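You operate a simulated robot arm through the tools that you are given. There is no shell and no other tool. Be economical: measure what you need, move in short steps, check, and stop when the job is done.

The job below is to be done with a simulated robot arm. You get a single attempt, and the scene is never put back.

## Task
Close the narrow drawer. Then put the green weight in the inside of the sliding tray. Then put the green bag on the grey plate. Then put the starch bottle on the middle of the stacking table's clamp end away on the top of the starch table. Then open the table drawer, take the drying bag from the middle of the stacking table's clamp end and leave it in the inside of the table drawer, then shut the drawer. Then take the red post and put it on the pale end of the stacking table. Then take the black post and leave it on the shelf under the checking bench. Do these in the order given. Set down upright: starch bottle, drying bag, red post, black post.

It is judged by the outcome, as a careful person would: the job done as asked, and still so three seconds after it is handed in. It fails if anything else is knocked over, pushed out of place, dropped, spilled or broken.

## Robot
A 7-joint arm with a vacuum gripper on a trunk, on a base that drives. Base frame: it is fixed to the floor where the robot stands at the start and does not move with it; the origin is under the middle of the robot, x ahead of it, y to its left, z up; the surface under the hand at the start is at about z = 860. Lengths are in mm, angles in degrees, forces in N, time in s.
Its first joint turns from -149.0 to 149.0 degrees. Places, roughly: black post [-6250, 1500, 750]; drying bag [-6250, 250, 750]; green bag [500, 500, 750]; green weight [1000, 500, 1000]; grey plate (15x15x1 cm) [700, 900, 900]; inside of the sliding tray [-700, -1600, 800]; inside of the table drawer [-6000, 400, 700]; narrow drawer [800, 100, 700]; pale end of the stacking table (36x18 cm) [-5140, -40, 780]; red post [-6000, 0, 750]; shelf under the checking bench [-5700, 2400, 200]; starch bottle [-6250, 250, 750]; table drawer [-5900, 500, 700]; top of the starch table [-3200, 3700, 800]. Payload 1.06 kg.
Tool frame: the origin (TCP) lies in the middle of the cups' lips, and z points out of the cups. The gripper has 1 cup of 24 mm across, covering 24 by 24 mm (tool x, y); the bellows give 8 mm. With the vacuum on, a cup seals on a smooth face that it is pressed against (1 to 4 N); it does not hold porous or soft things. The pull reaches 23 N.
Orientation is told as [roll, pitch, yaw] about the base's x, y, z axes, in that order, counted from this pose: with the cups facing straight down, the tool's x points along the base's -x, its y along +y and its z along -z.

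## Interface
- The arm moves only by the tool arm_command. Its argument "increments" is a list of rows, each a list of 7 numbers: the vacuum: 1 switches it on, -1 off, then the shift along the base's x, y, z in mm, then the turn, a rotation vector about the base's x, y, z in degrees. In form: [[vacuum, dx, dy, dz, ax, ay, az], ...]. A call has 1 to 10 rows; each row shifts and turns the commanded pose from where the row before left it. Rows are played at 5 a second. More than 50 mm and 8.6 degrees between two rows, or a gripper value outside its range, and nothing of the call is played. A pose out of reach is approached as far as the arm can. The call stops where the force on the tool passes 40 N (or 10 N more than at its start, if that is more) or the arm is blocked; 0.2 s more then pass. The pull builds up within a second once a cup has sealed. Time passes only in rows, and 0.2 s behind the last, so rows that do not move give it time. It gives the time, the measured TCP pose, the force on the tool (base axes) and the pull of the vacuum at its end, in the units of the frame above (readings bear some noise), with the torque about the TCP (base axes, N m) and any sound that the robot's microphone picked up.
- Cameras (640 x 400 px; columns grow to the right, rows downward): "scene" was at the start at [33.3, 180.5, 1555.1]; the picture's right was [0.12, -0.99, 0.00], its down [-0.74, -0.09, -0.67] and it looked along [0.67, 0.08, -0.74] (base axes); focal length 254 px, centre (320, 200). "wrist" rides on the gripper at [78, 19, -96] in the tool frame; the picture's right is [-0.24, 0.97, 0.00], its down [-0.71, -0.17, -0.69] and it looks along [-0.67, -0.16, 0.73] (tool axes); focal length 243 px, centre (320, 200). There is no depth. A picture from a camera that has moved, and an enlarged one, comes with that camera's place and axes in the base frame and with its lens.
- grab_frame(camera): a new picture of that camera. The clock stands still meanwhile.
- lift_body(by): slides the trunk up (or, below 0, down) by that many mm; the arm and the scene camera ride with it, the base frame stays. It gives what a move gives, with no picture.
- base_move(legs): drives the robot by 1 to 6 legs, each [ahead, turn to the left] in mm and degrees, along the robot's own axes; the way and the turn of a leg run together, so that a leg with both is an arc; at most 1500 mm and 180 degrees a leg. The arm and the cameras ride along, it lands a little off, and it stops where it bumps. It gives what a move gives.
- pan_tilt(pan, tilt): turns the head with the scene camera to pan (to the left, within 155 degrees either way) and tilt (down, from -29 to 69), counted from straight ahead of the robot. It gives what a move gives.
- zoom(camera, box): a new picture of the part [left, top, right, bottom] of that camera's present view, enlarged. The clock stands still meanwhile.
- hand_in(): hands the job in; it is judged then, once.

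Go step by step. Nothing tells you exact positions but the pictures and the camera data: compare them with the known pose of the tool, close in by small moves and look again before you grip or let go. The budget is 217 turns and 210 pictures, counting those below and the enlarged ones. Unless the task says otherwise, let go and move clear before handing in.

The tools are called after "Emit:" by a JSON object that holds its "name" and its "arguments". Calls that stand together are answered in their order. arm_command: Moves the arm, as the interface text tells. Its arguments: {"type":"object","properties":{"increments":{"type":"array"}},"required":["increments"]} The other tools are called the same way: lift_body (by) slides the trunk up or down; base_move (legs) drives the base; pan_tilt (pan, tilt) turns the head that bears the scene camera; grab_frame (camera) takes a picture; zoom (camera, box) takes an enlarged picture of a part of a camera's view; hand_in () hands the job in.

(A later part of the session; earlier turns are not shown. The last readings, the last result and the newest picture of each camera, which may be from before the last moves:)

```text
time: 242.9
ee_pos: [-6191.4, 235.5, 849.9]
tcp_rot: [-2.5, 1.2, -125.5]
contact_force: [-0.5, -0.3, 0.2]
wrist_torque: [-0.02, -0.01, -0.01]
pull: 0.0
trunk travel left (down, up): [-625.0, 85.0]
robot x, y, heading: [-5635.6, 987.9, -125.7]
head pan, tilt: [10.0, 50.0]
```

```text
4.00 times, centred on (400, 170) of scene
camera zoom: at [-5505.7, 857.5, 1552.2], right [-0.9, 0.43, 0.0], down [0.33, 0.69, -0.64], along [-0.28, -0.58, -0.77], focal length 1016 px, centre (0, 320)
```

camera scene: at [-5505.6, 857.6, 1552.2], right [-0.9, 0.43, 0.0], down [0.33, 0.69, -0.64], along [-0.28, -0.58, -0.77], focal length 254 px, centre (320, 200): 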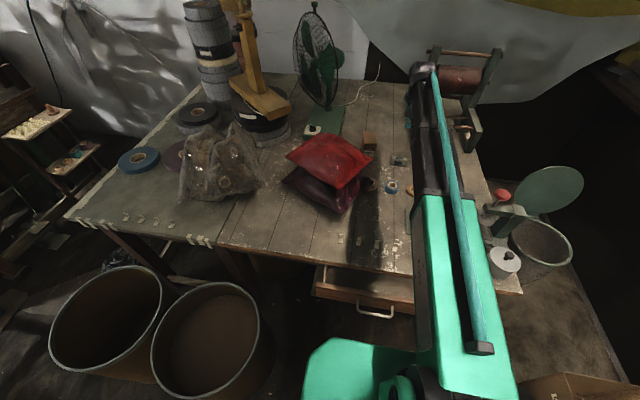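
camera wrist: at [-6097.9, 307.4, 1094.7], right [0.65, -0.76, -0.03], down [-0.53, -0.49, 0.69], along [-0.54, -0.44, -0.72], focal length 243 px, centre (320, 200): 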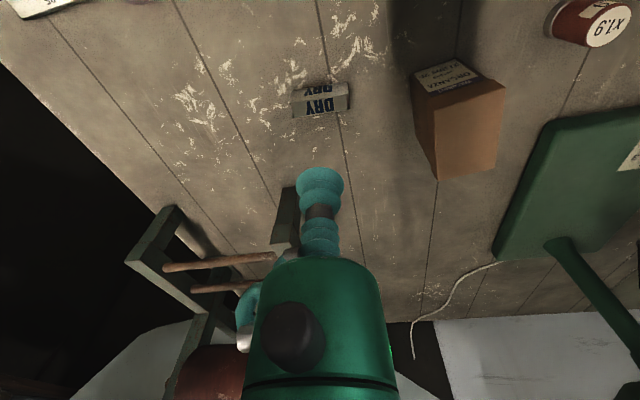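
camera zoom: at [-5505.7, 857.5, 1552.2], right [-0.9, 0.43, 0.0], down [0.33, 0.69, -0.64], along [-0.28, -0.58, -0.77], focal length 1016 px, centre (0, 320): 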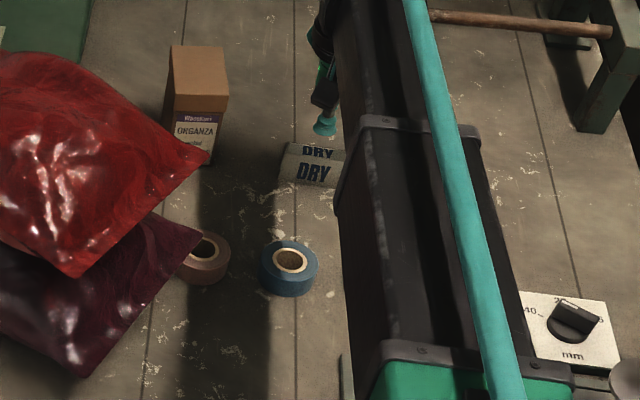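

The tool tilt got slightly worse, so I'll correct it properly. I'll centre over the narrow top face and go lower for a precise check.

Emit:
{"name": "arm_command", "arguments": {"increments": [[-1, 1.5, -1, -15, -2.43, -1.34, 0], [-1, 0, 0, -8, 0, 0, 0], [-1, 0, 0, 0, 0, 0, 0], [-1, 0, 0, 0, 0, 0, 0]]}}

Emit:
{"name": "zoom", "arguments": {"camera": "wrist", "box": [240, 90, 400, 210]}}

```text
time: 243.9
ee_pos: [-6191.1, 234.0, 827.2]
tcp_rot: [0.0, 0.0, -125.6]
contact_force: [0.2, 0.8, 0.6]
wrist_torque: [0.03, 0.05, 0.03]
pull: 0.1
trunk travel left (down, up): [-625.0, 85.0]
robot x, y, heading: [-5635.8, 986.5, -125.9]
head pan, tilt: [10.0, 50.0]
```

```text
3.33 times, centred on (320, 150) of wrist
camera zoom: at [-6130.3, 287.3, 922.3], right [0.66, -0.76, 0.0], down [-0.55, -0.48, 0.69], along [-0.52, -0.45, -0.73], focal length 809 px, centre (320, 367)
```

zoom: 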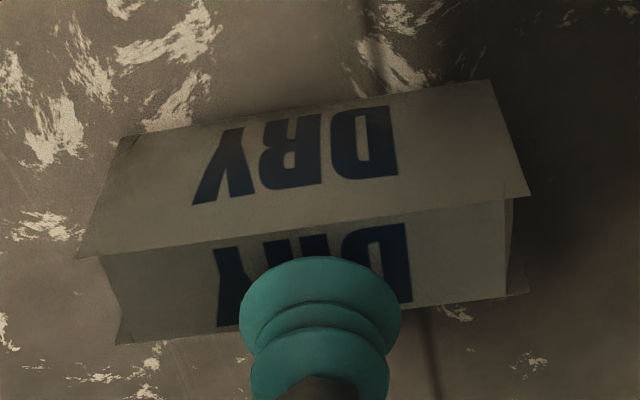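

The axis falls within 2 mm of the top's centre. I'll fine-tune and try sealing on the top face.

Emit:
{"name": "arm_command", "arguments": {"increments": [[1, -0.6, 2.5, -6, 0, 0, 0], [1, 0, 0, -4, 0, 0, 0], [1, 0, 0, -2, 0, 0, 0], [1, 0, 0, 0, 0, 0, 0], [1, 0, 0, 0, 0, 0, 0]]}}

Emit:
{"name": "zoom", "arguments": {"camera": "wrist", "box": [240, 90, 400, 210]}}

```text
time: 245.1
ee_pos: [-6191.4, 236.1, 816.8]
tcp_rot: [0.0, -0.1, -125.5]
contact_force: [-3.5, -5.3, 16.2]
wrist_torque: [0.0, -0.02, -0.01]
pull: 22.9
trunk travel left (down, up): [-625.0, 85.0]
robot x, y, heading: [-5636.8, 989.2, -125.5]
head pan, tilt: [10.0, 50.0]
```

```text
3.33 times, centred on (320, 150) of wrist
camera zoom: at [-6130.8, 290.3, 911.7], right [0.66, -0.76, 0.0], down [-0.55, -0.48, 0.69], along [-0.52, -0.45, -0.73], focal length 809 px, centre (320, 367)
```

zoom: 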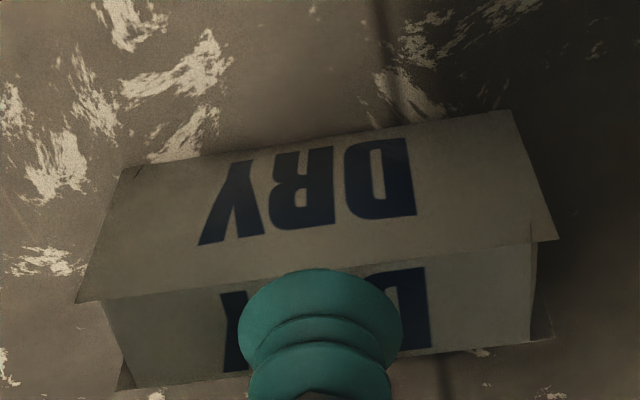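

It sealed. I'll lift slowly and check.

Emit:
{"name": "arm_command", "arguments": {"increments": [[1, 0, 0, 4, 0, 0, 0], [1, 0, 0, 8, 0, 0, 0], [1, 0, 0, 15, 0, 0, 0], [1, 0, 0, 25, 0, 0, 0], [1, 0, 0, 30, 0, 0, 0], [1, 0, 0, 30, 0, 0, 0], [1, 0, 0, 0, 0, 0, 0]]}}

Emit:
{"name": "grab_frame", "arguments": {"camera": "wrist"}}

Emit:
{"name": "zoom", "arguments": {"camera": "scene", "box": [350, 90, 450, 190]}}

```text
time: 246.7
ee_pos: [-6193.3, 235.3, 927.9]
tcp_rot: [-0.1, 0.0, -125.5]
contact_force: [0.7, -0.1, -1.1]
wrist_torque: [0.01, 0.01, 0.01]
pull: 23.3
trunk travel left (down, up): [-625.0, 85.0]
robot x, y, heading: [-5637.2, 988.0, -125.9]
head pan, tilt: [10.0, 50.0]
```

```text
103 pictures are left
camera wrist: at [-6131.7, 289.3, 1022.7], right [0.66, -0.76, 0.0], down [-0.55, -0.48, 0.69], along [-0.52, -0.45, -0.73], focal length 243 px, centre (320, 200)
```

wrist: 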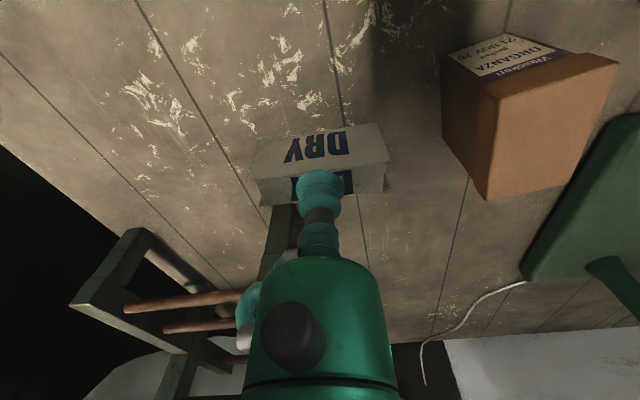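

```text
4.00 times, centred on (400, 140) of scene
camera zoom: at [-5505.7, 857.6, 1552.2], right [-0.9, 0.43, 0.0], down [0.33, 0.69, -0.64], along [-0.28, -0.58, -0.77], focal length 1016 px, centre (0, 440)
```

zoom: 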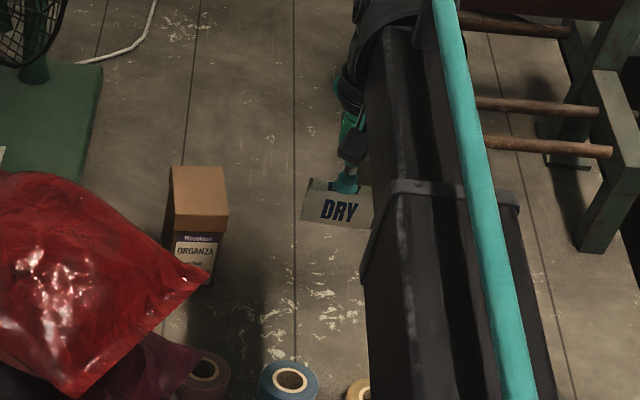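

Held upright. I'll raise, retract, and back the base 250 mm so the drawer is in comfortable reach.

Emit:
{"name": "arm_command", "arguments": {"increments": [[1, 0, 0, 40, 0, 0, 0], [1, 0, 0, 40, 0, 0, 0], [1, 25, 32, 20, 0, 0, 0], [1, 27, 35, 20, 0, 0, 0], [1, 27, 35, 0, 0, 0, 0], [1, 27, 35, 0, 0, 0, 0], [1, 27, 35, 0, 0, 0, 0], [1, 27, 35, 0, 0, 0, 0], [1, 27, 35, 0, 0, 0, 0], [1, 27, 35, 0, 0, 0, 0]]}}

Emit:
{"name": "base_move", "arguments": {"legs": [[-260, 0]]}}

Emit:
{"name": "pan_tilt", "arguments": {"pan": 10, "tilt": 50}}

Emit:
{"name": "grab_frame", "arguments": {"camera": "scene"}}

Emit:
{"name": "grab_frame", "arguments": {"camera": "wrist"}}

```text
time: 248.9
ee_pos: [-5976.0, 514.6, 1047.2]
tcp_rot: [0.0, -0.1, -125.6]
contact_force: [0.0, 0.0, 0.1]
wrist_torque: [-0.03, 0.02, 0.02]
pull: 22.3
trunk travel left (down, up): [-625.0, 85.0]
robot x, y, heading: [-5634.0, 988.6, -125.4]
head pan, tilt: [10.0, 50.0]
```

```text
time: 250.8
ee_pos: [-5826.5, 724.7, 1047.5]
tcp_rot: [-0.1, -0.1, -125.5]
contact_force: [0.7, 0.1, -0.3]
wrist_torque: [-0.03, 0.01, -0.02]
pull: 23.2
trunk travel left (down, up): [-625.0, 85.0]
robot x, y, heading: [-5485.3, 1200.6, -125.4]
head pan, tilt: [10.0, 50.0]
```

```text
time: 251.4
ee_pos: [-5826.2, 722.7, 1047.3]
tcp_rot: [0.2, -0.1, -125.5]
contact_force: [1.0, 0.6, -0.5]
wrist_torque: [-0.04, -0.01, 0.01]
pull: 23.0
trunk travel left (down, up): [-625.0, 85.0]
robot x, y, heading: [-5484.2, 1197.6, -125.7]
head pan, tilt: [10.0, 50.0]
```

```text
101 pictures are left
camera scene: at [-5355.0, 1067.2, 1552.2], right [-0.9, 0.43, 0.0], down [0.33, 0.69, -0.64], along [-0.28, -0.58, -0.77], focal length 254 px, centre (320, 200)
```

scene: 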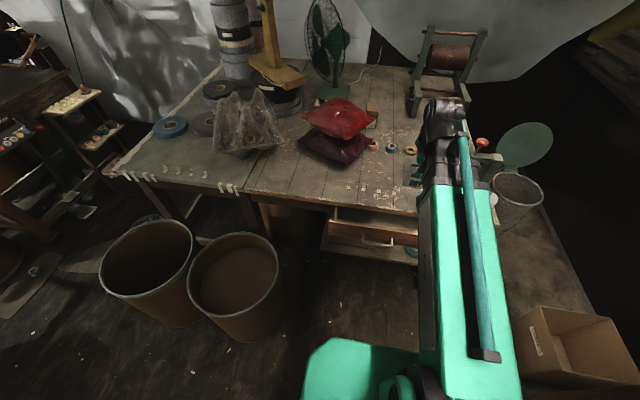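

```text
100 pictures are left
camera wrist: at [-5765.6, 776.3, 1142.3], right [0.66, -0.76, 0.0], down [-0.55, -0.48, 0.69], along [-0.52, -0.45, -0.73], focal length 243 px, centre (320, 200)
```

wrist: 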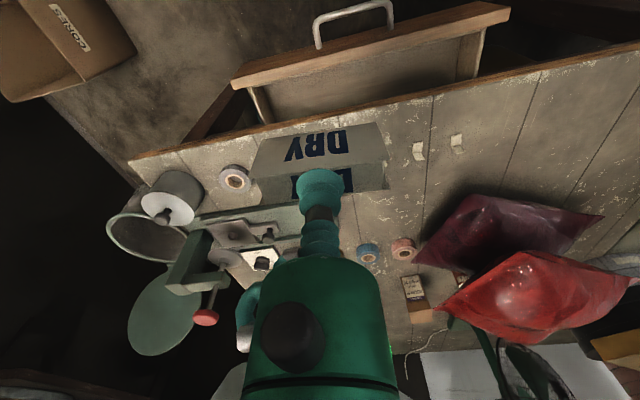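

The drawer's open gap lies between n≈-2823 and the table edge at -2882. I'll bring the bag over its middle at about (-5796,642) and check.

Emit:
{"name": "arm_command", "arguments": {"increments": [[1, 15, -40, -20, 0, 0, 0], [1, 15, -41, -20, 0, 0, 0], [1, 0, 0, -45, 0, 0, 0], [1, 0, 0, -45, 0, 0, 0], [1, 0, 0, -45, 0, 0, 0], [1, 0, 0, 0, 0, 0, 0]]}}

Emit:
{"name": "grab_frame", "arguments": {"camera": "wrist"}}

Emit:
{"name": "zoom", "arguments": {"camera": "scene", "box": [310, 150, 450, 270]}}

```text
time: 252.8
ee_pos: [-5794.3, 640.9, 871.0]
tcp_rot: [0.0, -0.1, -125.5]
contact_force: [0.7, -0.3, -0.4]
wrist_torque: [0.01, 0.0, -0.02]
pull: 22.9
trunk travel left (down, up): [-625.0, 85.0]
robot x, y, heading: [-5484.9, 1198.3, -125.6]
head pan, tilt: [10.0, 50.0]
```

```text
99 pictures are left
camera wrist: at [-5735.0, 694.5, 966.1], right [0.66, -0.76, 0.0], down [-0.55, -0.48, 0.69], along [-0.52, -0.45, -0.73], focal length 243 px, centre (320, 200)
```

wrist: 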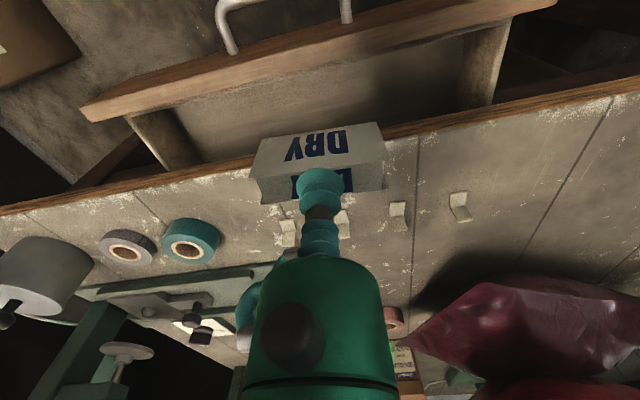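

```text
3.33 times, centred on (380, 210) of scene
camera zoom: at [-5355.1, 1067.1, 1552.2], right [-0.9, 0.43, 0.0], down [0.33, 0.69, -0.64], along [-0.28, -0.58, -0.77], focal length 847 px, centre (120, 167)
```

zoom: 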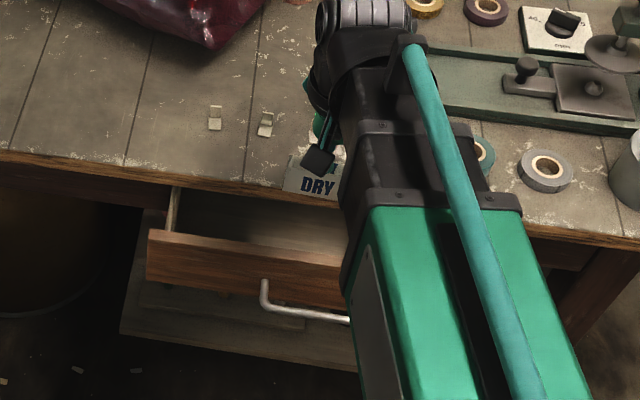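

Clear on both sides. Lowering into the drawer.

Emit:
{"name": "arm_command", "arguments": {"increments": [[1, 2, 2, -35, 0, 0, 0], [1, 0, 0, -35, 0, 0, 0], [1, 0, 0, -25, 0, 0, 0], [1, 0, 0, 0, 0, 0, 0]]}}

Emit:
{"name": "grab_frame", "arguments": {"camera": "wrist"}}

Emit:
{"name": "zoom", "arguments": {"camera": "scene", "box": [310, 150, 450, 270]}}

```text
time: 253.8
ee_pos: [-5794.3, 644.2, 776.1]
tcp_rot: [-0.1, -0.2, -125.4]
contact_force: [0.1, -0.3, -0.7]
wrist_torque: [0.0, 0.0, -0.01]
pull: 22.9
trunk travel left (down, up): [-625.0, 85.0]
robot x, y, heading: [-5482.4, 1201.7, -125.8]
head pan, tilt: [10.0, 50.0]
```

```text
97 pictures are left
camera wrist: at [-5733.6, 696.9, 871.4], right [0.66, -0.76, 0.0], down [-0.55, -0.48, 0.69], along [-0.52, -0.45, -0.73], focal length 243 px, centre (320, 200)
```

wrist: 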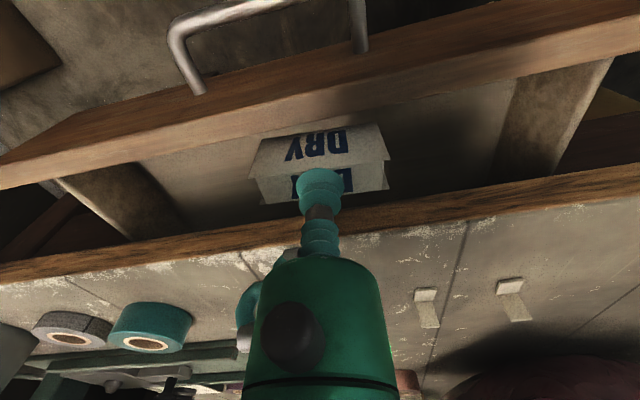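

```text
3.33 times, centred on (380, 210) of scene
camera zoom: at [-5355.0, 1067.1, 1552.2], right [-0.9, 0.43, 0.0], down [0.33, 0.69, -0.64], along [-0.28, -0.58, -0.77], focal length 847 px, centre (120, 167)
```

zoom: 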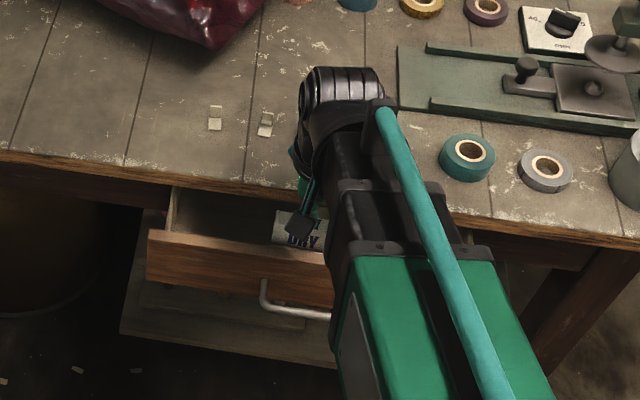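

Emit:
{"name": "arm_command", "arguments": {"increments": [[1, 0, 0, -12, 0, 0, 0], [1, 0, 0, -10, 0, 0, 0], [1, 0, 0, -6, 0, 0, 0], [1, 0, 0, 0, 0, 0, 0]]}}

Emit:
{"name": "grab_frame", "arguments": {"camera": "wrist"}}

```text
time: 254.8
ee_pos: [-5794.9, 643.6, 747.0]
tcp_rot: [-0.1, -0.1, -125.4]
contact_force: [0.2, 0.3, 0.5]
wrist_torque: [-0.01, 0.01, -0.03]
pull: 0.1
trunk travel left (down, up): [-625.0, 85.0]
robot x, y, heading: [-5482.1, 1200.0, -125.7]
head pan, tilt: [10.0, 50.0]
```

```text
95 pictures are left
camera wrist: at [-5733.9, 696.9, 843.3], right [0.66, -0.76, 0.0], down [-0.55, -0.48, 0.69], along [-0.52, -0.45, -0.73], focal length 243 px, centre (320, 200)
```

wrist: 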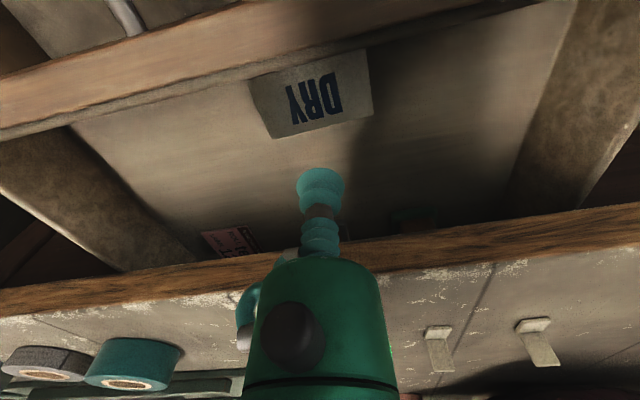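

The bag came loose: it seems to have caught the front panel and now lies on its side in the drawer. I'll rise and look.

Emit:
{"name": "arm_command", "arguments": {"increments": [[-1, 0, 0, 20, 0, 0, 0], [-1, 0, 0, 40, 0, 0, 0], [-1, 0, 0, 40, 0, 0, 0], [-1, 0, 0, 40, 0, 0, 0]]}}

Emit:
{"name": "grab_frame", "arguments": {"camera": "wrist"}}

Emit:
{"name": "zoom", "arguments": {"camera": "scene", "box": [310, 150, 450, 270]}}

```text
time: 255.8
ee_pos: [-5794.8, 644.0, 889.6]
tcp_rot: [0.1, 0.0, -125.4]
contact_force: [0.3, 1.0, -0.4]
wrist_torque: [-0.01, 0.02, 0.0]
pull: 0.1
trunk travel left (down, up): [-625.0, 85.0]
robot x, y, heading: [-5486.9, 1200.7, -126.2]
head pan, tilt: [10.0, 50.0]
```

```text
94 pictures are left
camera wrist: at [-5733.7, 697.0, 984.8], right [0.66, -0.76, 0.0], down [-0.55, -0.48, 0.69], along [-0.52, -0.45, -0.73], focal length 243 px, centre (320, 200)
```

wrist: 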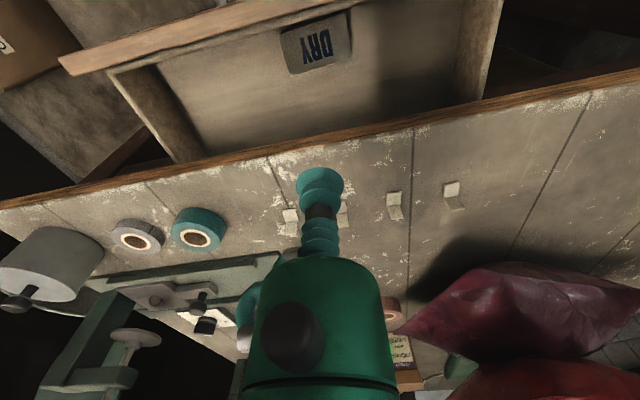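

```text
3.33 times, centred on (380, 210) of scene
camera zoom: at [-5354.9, 1067.2, 1552.2], right [-0.9, 0.43, 0.0], down [0.33, 0.69, -0.64], along [-0.28, -0.58, -0.77], focal length 847 px, centre (120, 167)
```

zoom: 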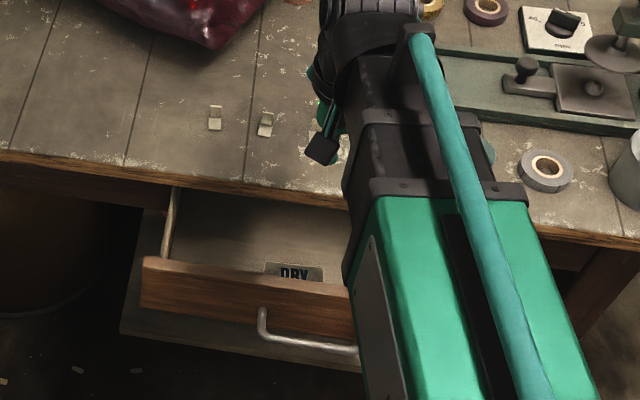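

Emit:
{"name": "zoom", "arguments": {"camera": "wrist", "box": [250, 0, 390, 100]}}

Emit:
{"name": "zoom", "arguments": {"camera": "scene", "box": [340, 200, 400, 250]}}

```text
4.00 times, centred on (320, 50) of wrist
camera zoom: at [-5733.7, 697.0, 984.8], right [0.66, -0.76, 0.0], down [-0.55, -0.48, 0.69], along [-0.52, -0.45, -0.73], focal length 970 px, centre (320, 800)
```

zoom: 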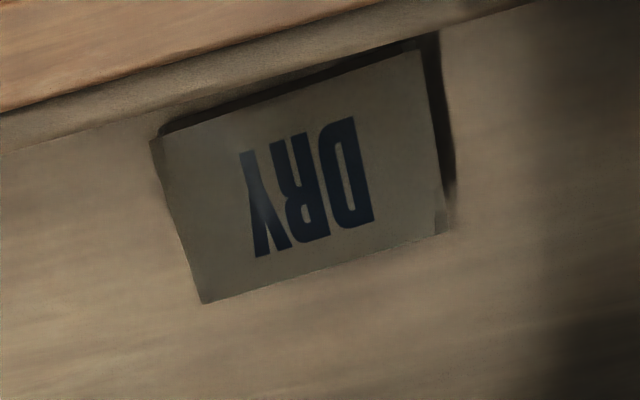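

```text
8.00 times, centred on (370, 225) of scene
camera zoom: at [-5354.9, 1067.2, 1552.2], right [-0.9, 0.43, 0.0], down [0.33, 0.69, -0.64], along [-0.28, -0.58, -0.77], focal length 2033 px, centre (-80, 0)
```

zoom: 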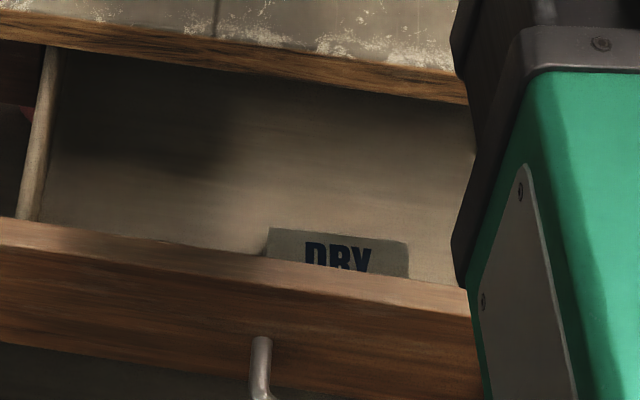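

The bag lies on its back, label face up. I'll pick it up by that face, turn it upright by tilting the tool, stand it on the table top, and regrip it from above. First the pickup.

Emit:
{"name": "arm_command", "arguments": {"increments": [[-1, 8, 11, -30, 0, 0, 0], [-1, 8, 11, -40, 0, 0, 0], [-1, 0, 0, -40, 0, 0, 0], [-1, 0, 0, -30, 0, 0, 0], [-1, 0, 0, 0, 0, 0, 0]]}}

Emit:
{"name": "grab_frame", "arguments": {"camera": "wrist"}}

```text
time: 257.0
ee_pos: [-5777.9, 666.2, 748.8]
tcp_rot: [0.0, -0.1, -125.4]
contact_force: [0.1, -0.1, 0.5]
wrist_torque: [-0.01, -0.02, 0.0]
pull: 0.0
trunk travel left (down, up): [-625.0, 85.0]
robot x, y, heading: [-5485.1, 1199.5, -125.7]
head pan, tilt: [10.0, 50.0]
```

```text
90 pictures are left
camera wrist: at [-5717.6, 719.1, 843.8], right [0.66, -0.76, 0.0], down [-0.55, -0.48, 0.69], along [-0.52, -0.45, -0.73], focal length 243 px, centre (320, 200)
```

wrist: 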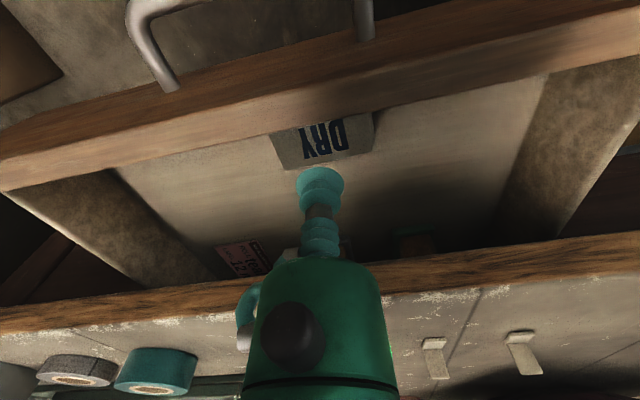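

Emit:
{"name": "arm_command", "arguments": {"increments": [[1, 0, 0, -20, 0, 0, 0], [1, 0, 0, -10, 0, 0, 0], [1, 0, 0, -5, 0, 0, 0], [1, 0, 0, -4, 0, 0, 0], [1, 0, 0, 0, 0, 0, 0]]}}

```text
time: 258.2
ee_pos: [-5779.0, 666.3, 710.3]
tcp_rot: [0.0, -0.1, -125.5]
contact_force: [-1.2, -0.3, -0.1]
wrist_torque: [-0.02, 0.0, 0.01]
pull: 0.0
trunk travel left (down, up): [-625.0, 85.0]
robot x, y, heading: [-5488.3, 1198.0, -125.8]
head pan, tilt: [10.0, 50.0]
```

Emit:
{"name": "arm_command", "arguments": {"increments": [[1, 0, 0, -4, 0, 0, 0], [1, 0, 0, -3, 0, 0, 0], [1, 0, 0, 0, 0, 0, 0]]}}

Emit:
{"name": "grab_frame", "arguments": {"camera": "wrist"}}

```text
time: 259.0
ee_pos: [-5778.1, 667.1, 702.0]
tcp_rot: [0.0, -0.1, -125.5]
contact_force: [0.0, -0.3, 0.1]
wrist_torque: [0.04, 0.0, -0.03]
pull: 0.0
trunk travel left (down, up): [-625.0, 85.0]
robot x, y, heading: [-5485.9, 1196.3, -125.8]
head pan, tilt: [10.0, 50.0]
```

```text
89 pictures are left
camera wrist: at [-5717.3, 719.3, 798.1], right [0.66, -0.76, 0.0], down [-0.55, -0.48, 0.69], along [-0.52, -0.45, -0.73], focal length 243 px, centre (320, 200)
```

wrist: 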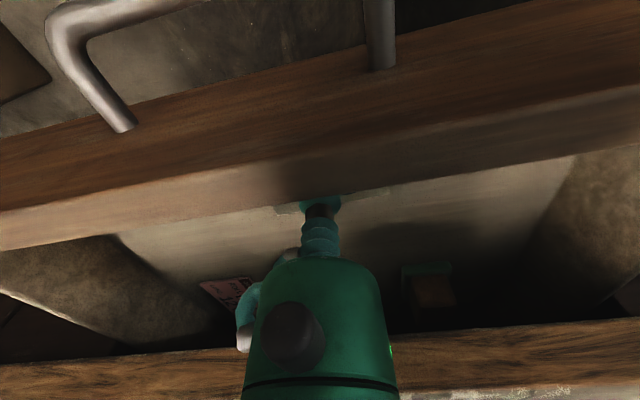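

Emit:
{"name": "arm_command", "arguments": {"increments": [[1, 0, 0, -3, 0, 0, 0], [1, 0, 0, -3, 0, 0, 0], [1, 0, 0, 0, 0, 0, 0]]}}

Emit:
{"name": "arm_command", "arguments": {"increments": [[1, 0, 0, -3, 0, 0, 0], [1, 0, 0, -3, 0, 0, 0], [1, 0, 0, 0, 0, 0, 0]]}}

```text
time: 259.8
ee_pos: [-5778.1, 664.6, 697.1]
tcp_rot: [0.1, -0.1, -125.4]
contact_force: [0.1, -0.4, 8.4]
wrist_torque: [0.03, 0.01, -0.04]
pull: 22.5
trunk travel left (down, up): [-625.0, 85.0]
robot x, y, heading: [-5484.6, 1198.5, -125.4]
head pan, tilt: [10.0, 50.0]
```

```text
time: 260.6
ee_pos: [-5777.5, 666.7, 691.1]
tcp_rot: [0.0, -0.1, -125.4]
contact_force: [0.8, 0.6, 16.8]
wrist_torque: [0.01, 0.02, 0.03]
pull: 23.2
trunk travel left (down, up): [-625.0, 85.0]
robot x, y, heading: [-5483.7, 1197.7, -125.7]
head pan, tilt: [10.0, 50.0]
```

Sealed. I'll lift it out, moving slightly away from the front panel.

Emit:
{"name": "arm_command", "arguments": {"increments": [[1, 0, 0, 6, 0, 0, 0], [1, -4, -6, 4, 0, 0, 0], [1, -4, -6, 10, 0, 0, 0], [1, 0, 0, 20, 0, 0, 0], [1, 0, 0, 30, 0, 0, 0], [1, 0, 0, 40, 0, 0, 0], [1, 0, 0, 40, 0, 0, 0], [1, 0, 0, 40, 0, 0, 0], [1, 0, 0, 0, 0, 0, 0]]}}

Emit:
{"name": "grab_frame", "arguments": {"camera": "wrist"}}

Emit:
{"name": "zoom", "arguments": {"camera": "scene", "box": [310, 130, 450, 270]}}

```text
time: 262.6
ee_pos: [-5786.0, 652.4, 880.7]
tcp_rot: [0.0, 0.0, -125.4]
contact_force: [-0.3, -0.2, -0.7]
wrist_torque: [0.02, 0.01, -0.01]
pull: 23.0
trunk travel left (down, up): [-625.0, 85.0]
robot x, y, heading: [-5482.9, 1200.0, -125.9]
head pan, tilt: [10.0, 50.0]
```

```text
88 pictures are left
camera wrist: at [-5725.6, 706.4, 976.4], right [0.66, -0.76, 0.0], down [-0.55, -0.48, 0.69], along [-0.52, -0.45, -0.73], focal length 243 px, centre (320, 200)
```

wrist: 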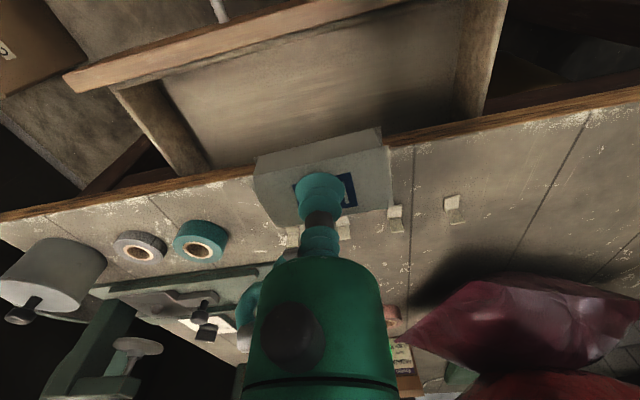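

```text
2.86 times, centred on (380, 200) of scene
camera zoom: at [-5355.0, 1067.2, 1552.2], right [-0.9, 0.43, 0.0], down [0.33, 0.69, -0.64], along [-0.28, -0.58, -0.77], focal length 726 px, centre (149, 200)
```

zoom: 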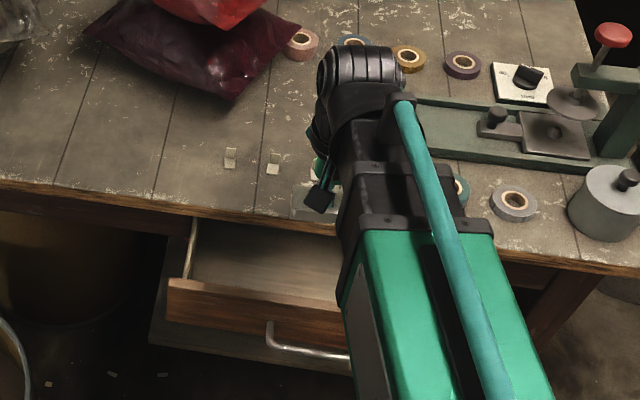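

I have the bag by its label face. I'll lift, back the base up a little, lower the trunk, move left of the drawer and tilt the tool horizontal so the bag stands upright.

Emit:
{"name": "arm_command", "arguments": {"increments": [[1, 0, 0, 50, 0, 0, 0], [1, 0, 0, 50, 0, 0, 0], [1, 0, 0, 50, 0, 0, 0]]}}

Emit:
{"name": "base_move", "arguments": {"legs": [[-80, 0]]}}

Emit:
{"name": "lift_body", "arguments": {"by": -150}}

Emit:
{"name": "arm_command", "arguments": {"increments": [[1, 36, -26, 0, 0, 0, 0], [1, 36, -26, 0, 0, 0, 0], [1, 36, -26, 0, 0, 0, 0], [1, 36, -26, 0, 0, 0, 0], [1, 36, -26, 0, 0, 0, 0], [1, 36, -26, 0, 0, 0, 0], [1, -6, -8, 0, -6.65, 4.76, 0], [1, -6, -8, 0, -6.65, 4.76, 0], [1, -6, -8, 0, -6.65, 4.76, 0], [1, -6, -8, 0, -6.65, 4.76, 0]]}}

Emit:
{"name": "grab_frame", "arguments": {"camera": "scene"}}

```text
time: 263.4
ee_pos: [-5787.6, 654.0, 1033.0]
tcp_rot: [0.1, -0.1, -125.4]
contact_force: [0.2, 0.3, -1.6]
wrist_torque: [-0.01, -0.01, 0.03]
pull: 22.5
trunk travel left (down, up): [-625.0, 85.0]
robot x, y, heading: [-5486.1, 1198.3, -126.0]
head pan, tilt: [10.0, 50.0]
```

```text
time: 264.4
ee_pos: [-5739.2, 719.3, 1031.8]
tcp_rot: [0.0, 0.0, -125.4]
contact_force: [0.3, -0.1, -1.2]
wrist_torque: [-0.02, 0.02, 0.0]
pull: 22.8
trunk travel left (down, up): [-625.0, 85.0]
robot x, y, heading: [-5435.7, 1263.3, -125.6]
head pan, tilt: [10.0, 50.0]
```

```text
time: 266.2
ee_pos: [-5739.5, 718.3, 881.4]
tcp_rot: [0.1, 0.1, -125.4]
contact_force: [0.3, -0.8, 0.1]
wrist_torque: [0.0, 0.06, 0.05]
pull: 23.2
trunk travel left (down, up): [-475.0, 235.0]
robot x, y, heading: [-5439.0, 1263.0, -125.8]
head pan, tilt: [10.0, 50.0]
```

```text
time: 268.4
ee_pos: [-5547.7, 530.9, 882.0]
tcp_rot: [0.0, -32.8, -125.4]
contact_force: [0.7, 0.5, -0.9]
wrist_torque: [0.0, 0.0, -0.01]
pull: 22.9
trunk travel left (down, up): [-475.0, 235.0]
robot x, y, heading: [-5441.2, 1265.2, -125.9]
head pan, tilt: [10.0, 50.0]
```

```text
86 pictures are left
camera scene: at [-5308.0, 1132.5, 1402.2], right [-0.9, 0.43, 0.0], down [0.33, 0.69, -0.64], along [-0.28, -0.58, -0.77], focal length 254 px, centre (320, 200)
```

scene: 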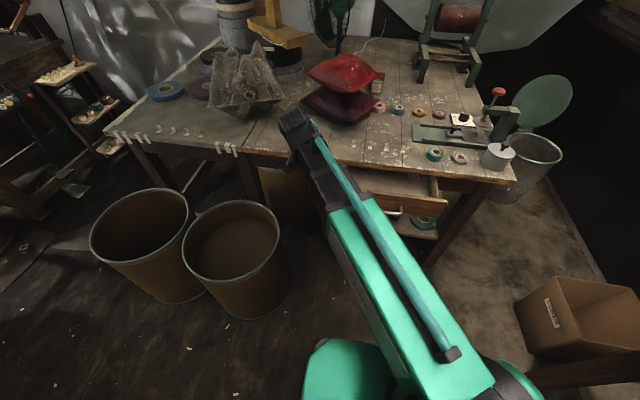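

Continuing the tilt to nearly horizontal.

Emit:
{"name": "arm_command", "arguments": {"increments": [[1, 0, 0, 0, -6.65, 4.76, 0], [1, 0, 0, 0, -6.65, 4.76, 0], [1, 0, 0, 0, -6.65, 4.76, 0], [1, 0, 0, 0, -6.65, 4.76, 0], [1, 0, 0, 0, -6.65, 4.76, 0], [1, 0, 0, 0, -6.65, 4.76, 0], [1, 0, 0, 0, -4.5, 3.2, 0], [1, 0, 0, 0, 0, 0, 0]]}}

Emit:
{"name": "grab_frame", "arguments": {"camera": "wrist"}}

Emit:
{"name": "zoom", "arguments": {"camera": "scene", "box": [220, 80, 380, 220]}}

```text
time: 270.2
ee_pos: [-5547.2, 530.4, 882.5]
tcp_rot: [-3.7, -87.4, -121.9]
contact_force: [-0.9, 0.4, -1.0]
wrist_torque: [0.0, 0.01, -0.03]
pull: 22.7
trunk travel left (down, up): [-475.0, 235.0]
robot x, y, heading: [-5439.9, 1264.2, -125.6]
head pan, tilt: [10.0, 50.0]
```

```text
85 pictures are left
camera wrist: at [-5475.2, 600.7, 807.4], right [0.78, -0.57, 0.23], down [0.24, 0.63, 0.74], along [-0.57, -0.52, 0.63], focal length 243 px, centre (320, 200)
```

wrist: 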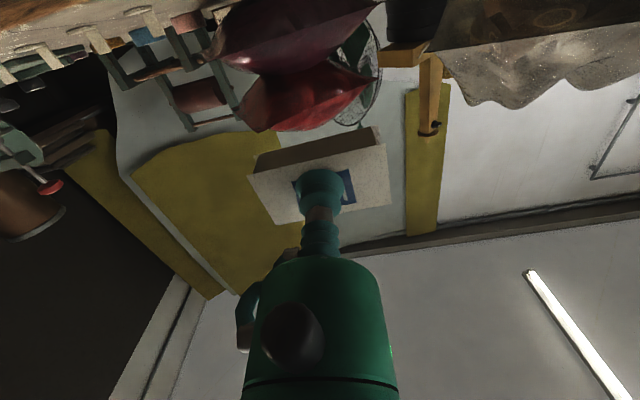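

```text
2.86 times, centred on (300, 150) of scene
camera zoom: at [-5308.0, 1132.4, 1402.2], right [-0.9, 0.43, 0.0], down [0.33, 0.69, -0.64], along [-0.28, -0.58, -0.77], focal length 726 px, centre (377, 343)
```

zoom: 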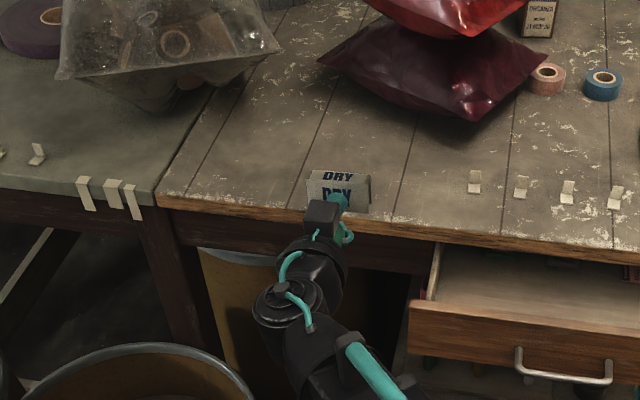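

The bag is upright now. I'll move it over the table's front edge and lower it until it touches.

Emit:
{"name": "arm_command", "arguments": {"increments": [[1, -22, -31, 0, 0, 0, 0], [1, -22, -31, 0, 0, 0, 0], [1, -23, -32, 0, 0, 0, 0], [1, 0, 0, -30, 0, 0, 0], [1, 0, 0, -30, 0, 0, 0], [1, 0, 0, 0, 0, 0, 0]]}}

Emit:
{"name": "zoom", "arguments": {"camera": "scene", "box": [220, 80, 380, 220]}}

Emit:
{"name": "grab_frame", "arguments": {"camera": "wrist"}}

```text
time: 271.6
ee_pos: [-5614.4, 436.8, 821.1]
tcp_rot: [-3.5, -87.3, -122.0]
contact_force: [0.0, -0.1, -1.7]
wrist_torque: [-0.01, 0.01, 0.01]
pull: 23.1
trunk travel left (down, up): [-475.0, 235.0]
robot x, y, heading: [-5440.8, 1262.7, -125.7]
head pan, tilt: [10.0, 50.0]
```

```text
2.86 times, centred on (300, 150) of scene
camera zoom: at [-5308.0, 1132.3, 1402.2], right [-0.9, 0.43, 0.0], down [0.33, 0.69, -0.64], along [-0.28, -0.58, -0.77], focal length 726 px, centre (377, 343)
```

zoom: 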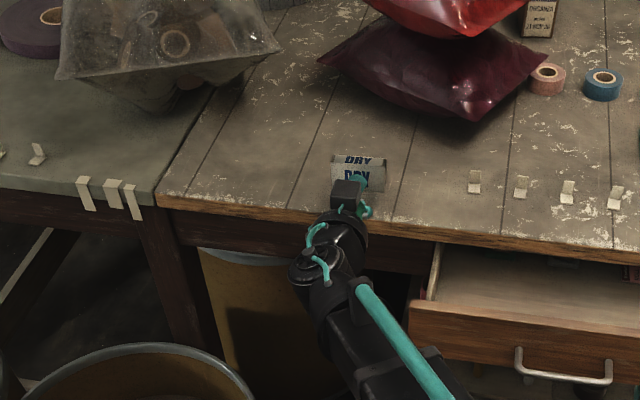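

```text
82 pictures are left
camera wrist: at [-5541.3, 507.7, 747.5], right [0.78, -0.58, 0.23], down [0.24, 0.63, 0.74], along [-0.57, -0.52, 0.63], focal length 243 px, centre (320, 200)
```

wrist: 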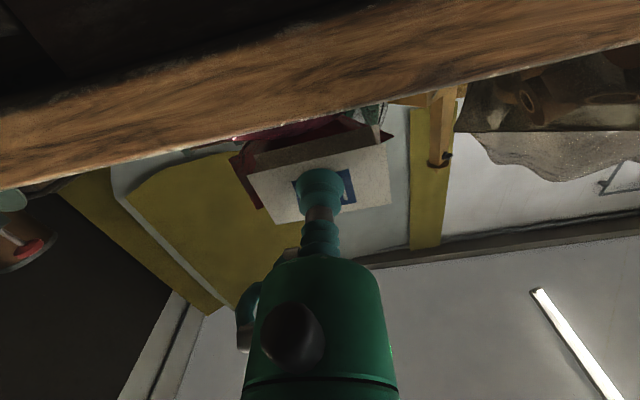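

Emit:
{"name": "arm_command", "arguments": {"increments": [[1, 0, 0, -8, 0, 0, 0], [1, 0, 0, -4, 0, 0, 0], [1, 0, 0, -4, 0, 0, 0], [1, 0, 0, 0, 0, 0, 0]]}}

Emit:
{"name": "arm_command", "arguments": {"increments": [[1, 0, 0, -3, 0, 0, 0], [1, 0, 0, -2, 0, 0, 0], [1, 0, 0, 0, 0, 0, 0]]}}

Emit:
{"name": "zoom", "arguments": {"camera": "scene", "box": [260, 100, 360, 180]}}

```text
time: 272.6
ee_pos: [-5615.0, 437.7, 805.9]
tcp_rot: [-3.9, -87.2, -121.7]
contact_force: [-0.1, -0.5, -0.8]
wrist_torque: [0.01, 0.01, -0.01]
pull: 23.1
trunk travel left (down, up): [-475.0, 235.0]
robot x, y, heading: [-5437.0, 1264.8, -125.4]
head pan, tilt: [10.0, 50.0]
```

```text
time: 273.4
ee_pos: [-5615.3, 436.7, 801.6]
tcp_rot: [-4.1, -87.3, -121.5]
contact_force: [0.4, -0.2, -0.3]
wrist_torque: [0.01, -0.03, -0.02]
pull: 22.9
trunk travel left (down, up): [-475.0, 235.0]
robot x, y, heading: [-5435.8, 1265.9, -125.8]
head pan, tilt: [10.0, 50.0]
```

```text
5.00 times, centred on (310, 140) of scene
camera zoom: at [-5308.0, 1132.4, 1402.2], right [-0.9, 0.43, 0.0], down [0.33, 0.69, -0.64], along [-0.28, -0.58, -0.77], focal length 1271 px, centre (370, 500)
```

zoom: 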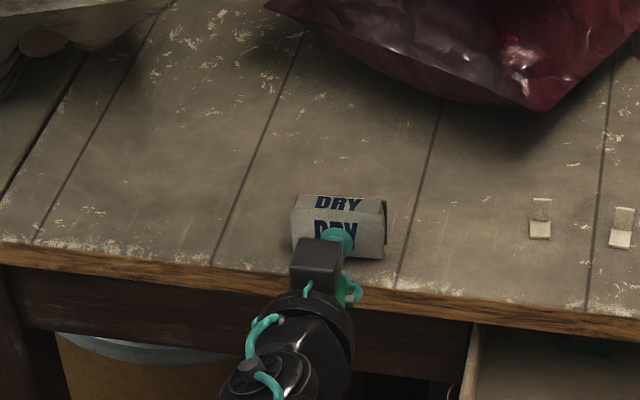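

Close to the surface; a few more millimetres.

Emit:
{"name": "arm_command", "arguments": {"increments": [[1, 0, 0, -2, 0, 0, 0], [1, 0, 0, -2, 0, 0, 0], [1, 0, 0, 0, 0, 0, 0]]}}

Emit:
{"name": "arm_command", "arguments": {"increments": [[1, 0, 0, -2, 0, 0, 0], [1, 0, 0, 0, 0, 0, 0]]}}

Emit:
{"name": "arm_command", "arguments": {"increments": [[1, 0, 0, -2, 0, 0, 0], [1, 0, 0, 0, 0, 0, 0]]}}

```text
time: 274.2
ee_pos: [-5614.9, 436.0, 796.5]
tcp_rot: [-3.4, -87.3, -122.3]
contact_force: [0.6, -0.7, 3.5]
wrist_torque: [-0.12, -0.12, 0.02]
pull: 23.2
trunk travel left (down, up): [-475.0, 235.0]
robot x, y, heading: [-5440.2, 1266.7, -125.8]
head pan, tilt: [10.0, 50.0]
```

```text
time: 274.8
ee_pos: [-5615.7, 436.3, 794.7]
tcp_rot: [-3.4, -87.5, -122.2]
contact_force: [0.7, 0.9, 3.4]
wrist_torque: [-0.22, -0.09, 0.07]
pull: 22.6
trunk travel left (down, up): [-475.0, 235.0]
robot x, y, heading: [-5438.9, 1263.3, -125.7]
head pan, tilt: [10.0, 50.0]
```

```text
time: 275.4
ee_pos: [-5613.4, 436.5, 793.6]
tcp_rot: [-4.2, -87.3, -121.4]
contact_force: [0.0, 1.6, 6.8]
wrist_torque: [-0.04, 0.03, 0.04]
pull: 22.8
trunk travel left (down, up): [-475.0, 235.0]
robot x, y, heading: [-5440.7, 1266.3, -125.8]
head pan, tilt: [10.0, 50.0]
```

It rests on the table. I'll release and back away horizontally.

Emit:
{"name": "arm_command", "arguments": {"increments": [[1, 0, 0, 3, 0, 0, 0], [-1, 0, 0, 0, 0, 0, 0], [-1, 0, 0, 0, 0, 0, 0], [-1, 0, 0, 0, 0, 0, 0], [-1, 0, 0, 0, 0, 0, 0], [-1, 3, 4, 0, 0, 0, 0], [-1, 12, 16, 0, 0, 0, 0], [-1, 24, 33, 0, 0, 0, 0], [-1, 24, 33, 0, 0, 0, 0], [-1, 0, 0, 40, 0, 0, 0]]}}

Emit:
{"name": "zoom", "arguments": {"camera": "scene", "box": [260, 100, 360, 180]}}

```text
time: 277.6
ee_pos: [-5551.3, 522.0, 836.0]
tcp_rot: [-3.9, -87.3, -121.7]
contact_force: [0.0, 0.3, 0.0]
wrist_torque: [0.04, 0.0, -0.02]
pull: 0.0
trunk travel left (down, up): [-475.0, 235.0]
robot x, y, heading: [-5439.8, 1263.3, -125.6]
head pan, tilt: [10.0, 50.0]
```

```text
5.00 times, centred on (310, 140) of scene
camera zoom: at [-5308.0, 1132.5, 1402.2], right [-0.9, 0.43, 0.0], down [0.33, 0.69, -0.64], along [-0.28, -0.58, -0.77], focal length 1271 px, centre (370, 500)
```

zoom: 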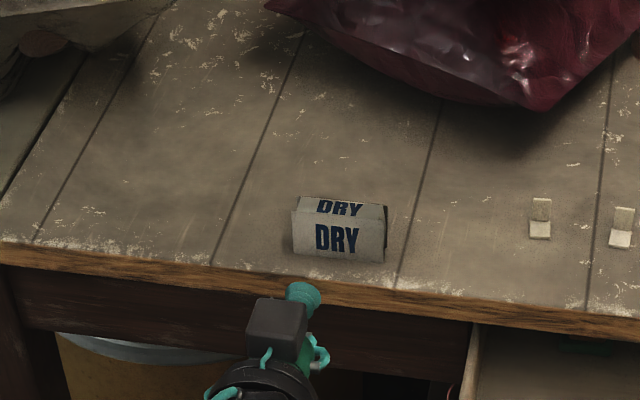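

The bag stands upright near the table's edge. I'll turn the tool downward again and come over the bag from above.

Emit:
{"name": "arm_command", "arguments": {"increments": [[-1, 0, 0, 15, 6.65, -4.76, 0], [-1, 0, 0, 15, 6.65, -4.76, 0], [-1, 0, 0, 15, 6.65, -4.76, 0], [-1, 0, 0, 10, 6.65, -4.76, 0], [-1, 0, 0, 10, 6.65, -4.76, 0], [-1, 0, 0, 0, 6.65, -4.76, 0], [-1, 0, 0, 0, 6.65, -4.76, 0], [-1, 0, 0, 0, 6.65, -4.76, 0], [-1, 0, 0, 0, 6.65, -4.76, 0], [-1, 0, 0, 0, 6.65, -4.76, 0]]}}

Emit:
{"name": "arm_command", "arguments": {"increments": [[-1, -15, -22, 0, 4.5, -3.2, 0], [-1, -25, -35, 0, 0, 0, 0], [-1, -22, -30, 0, 0, 0, 0], [-1, 0, 0, 0, 0, 0, 0]]}}

Emit:
{"name": "grab_frame", "arguments": {"camera": "wrist"}}

Emit:
{"name": "zoom", "arguments": {"camera": "scene", "box": [260, 80, 360, 180]}}

```text
time: 279.8
ee_pos: [-5550.9, 521.7, 900.1]
tcp_rot: [0.0, -5.4, -125.4]
contact_force: [-0.6, -0.5, -0.6]
wrist_torque: [-0.03, 0.01, 0.02]
pull: 0.1
trunk travel left (down, up): [-475.0, 235.0]
robot x, y, heading: [-5439.3, 1264.9, -125.8]
head pan, tilt: [10.0, 50.0]
```

```text
time: 280.8
ee_pos: [-5613.8, 434.8, 899.5]
tcp_rot: [-0.1, 0.0, -125.3]
contact_force: [0.8, -0.1, 1.2]
wrist_torque: [-0.03, 0.02, 0.0]
pull: 0.1
trunk travel left (down, up): [-475.0, 235.0]
robot x, y, heading: [-5440.4, 1262.6, -125.6]
head pan, tilt: [10.0, 50.0]
```

```text
79 pictures are left
camera wrist: at [-5553.2, 489.0, 995.1], right [0.66, -0.75, 0.0], down [-0.55, -0.48, 0.69], along [-0.52, -0.45, -0.73], focal length 243 px, centre (320, 200)
```

wrist: 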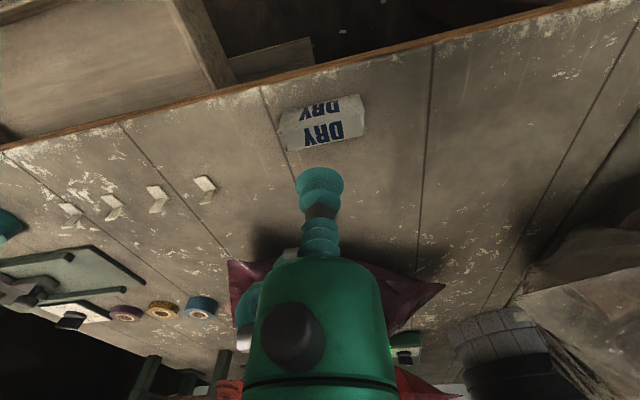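

```text
4.00 times, centred on (310, 130) of scene
camera zoom: at [-5308.1, 1132.3, 1402.2], right [-0.9, 0.43, 0.0], down [0.33, 0.69, -0.64], along [-0.28, -0.58, -0.77], focal length 1016 px, centre (360, 480)
```

zoom: 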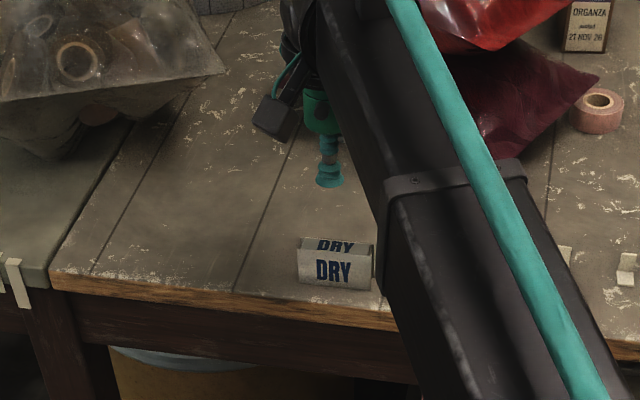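

Emit:
{"name": "zoom", "arguments": {"camera": "wrist", "box": [260, 70, 400, 170]}}

```text
4.00 times, centred on (330, 120) of wrist
camera zoom: at [-5553.2, 489.0, 995.1], right [0.66, -0.75, 0.0], down [-0.55, -0.48, 0.69], along [-0.52, -0.45, -0.73], focal length 970 px, centre (280, 520)
```

zoom: 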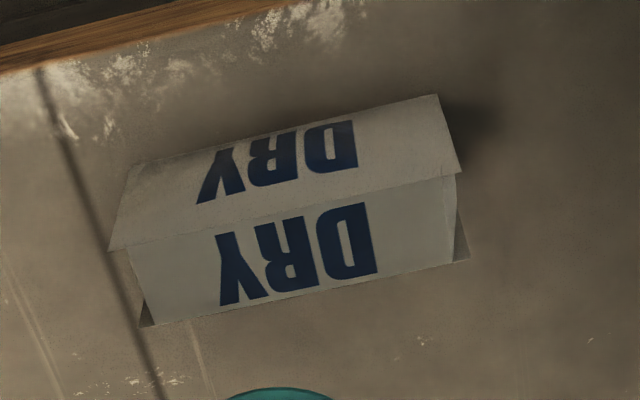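

Emit:
{"name": "arm_command", "arguments": {"increments": [[-1, -9.5, -12, -25, 0, 0, 0], [-1, 0, 0, -30, 0, 0, 0], [-1, 0, 0, -15, 0, 0, 0], [-1, 0, 0, 0, 0, 0, 0]]}}

Emit:
{"name": "zoom", "arguments": {"camera": "wrist", "box": [240, 90, 400, 210]}}

```text
time: 281.8
ee_pos: [-5623.9, 425.4, 830.3]
tcp_rot: [0.1, -0.3, -125.4]
contact_force: [0.9, 0.5, 0.7]
wrist_torque: [0.04, -0.02, -0.01]
pull: 0.1
trunk travel left (down, up): [-475.0, 235.0]
robot x, y, heading: [-5437.5, 1263.1, -125.4]
head pan, tilt: [10.0, 50.0]
```

```text
3.33 times, centred on (320, 150) of wrist
camera zoom: at [-5562.7, 477.8, 925.5], right [0.66, -0.76, 0.0], down [-0.55, -0.48, 0.69], along [-0.52, -0.45, -0.73], focal length 809 px, centre (320, 367)
```

zoom: 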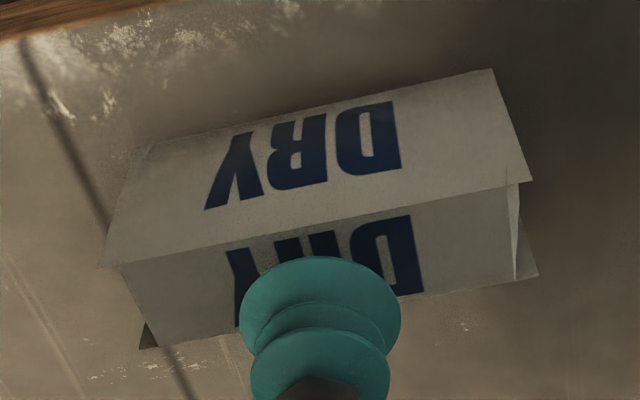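

Emit:
{"name": "arm_command", "arguments": {"increments": [[1, 0, -2.3, -8, 0, 0, 0], [1, 0, 0, -4, 0, 0, 0], [1, 0, 0, -2, 0, 0, 0], [1, 0, 0, 0, 0, 0, 0], [1, 0, 0, 0, 0, 0, 0]]}}

```text
time: 283.0
ee_pos: [-5623.9, 421.2, 816.4]
tcp_rot: [0.1, -0.2, -125.4]
contact_force: [0.6, -0.9, 2.6]
wrist_torque: [0.05, 0.0, -0.01]
pull: 0.1
trunk travel left (down, up): [-475.0, 235.0]
robot x, y, heading: [-5441.3, 1262.2, -125.7]
head pan, tilt: [10.0, 50.0]
```

Emit:
{"name": "arm_command", "arguments": {"increments": [[1, 0, 0, -2, 0, 0, 0], [1, 0, 0, -1, 0, 0, 0], [1, 0, 0, 0, 0, 0, 0], [1, 0, 0, 0, 0, 0, 0]]}}

Emit:
{"name": "zoom", "arguments": {"camera": "wrist", "box": [240, 90, 400, 210]}}

```text
time: 284.0
ee_pos: [-5624.0, 422.1, 816.0]
tcp_rot: [0.0, -0.1, -125.4]
contact_force: [0.2, 0.8, 4.2]
wrist_torque: [0.0, -0.03, -0.01]
pull: 0.1
trunk travel left (down, up): [-475.0, 235.0]
robot x, y, heading: [-5442.5, 1263.9, -125.6]
head pan, tilt: [10.0, 50.0]
```

```text
3.33 times, centred on (320, 150) of wrist
camera zoom: at [-5562.7, 475.0, 909.2], right [0.66, -0.76, 0.0], down [-0.55, -0.48, 0.69], along [-0.52, -0.45, -0.73], focal length 809 px, centre (320, 367)
```

zoom: 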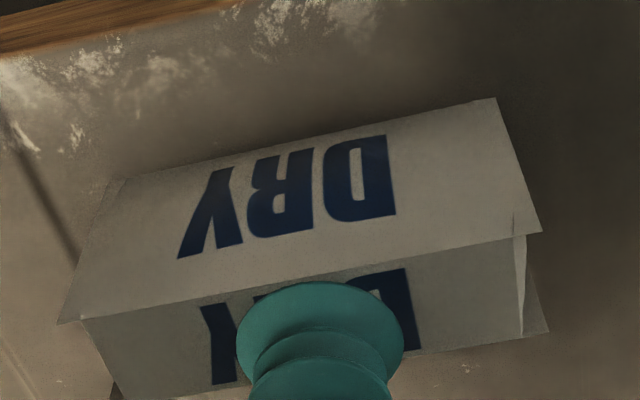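

Touching but not sealed; compared with the first grip the cup sits about 2 mm too far back. I'll shift and press again.

Emit:
{"name": "arm_command", "arguments": {"increments": [[1, 0, 0, 5, 0, 0, 0], [1, 1.2, 1.7, 0, 0, 0, 0], [1, 0, 0, -5, 0, 0, 0], [1, 0, 0, -1, 0, 0, 0], [1, 0, 0, 0, 0, 0, 0], [1, 0, 0, 0, 0, 0, 0]]}}

```text
time: 285.4
ee_pos: [-5622.2, 423.5, 812.2]
tcp_rot: [0.1, -0.1, -125.4]
contact_force: [-0.3, -1.1, 5.8]
wrist_torque: [0.02, 0.01, 0.02]
pull: 0.1
trunk travel left (down, up): [-475.0, 235.0]
robot x, y, heading: [-5440.8, 1260.8, -125.4]
head pan, tilt: [10.0, 50.0]
```

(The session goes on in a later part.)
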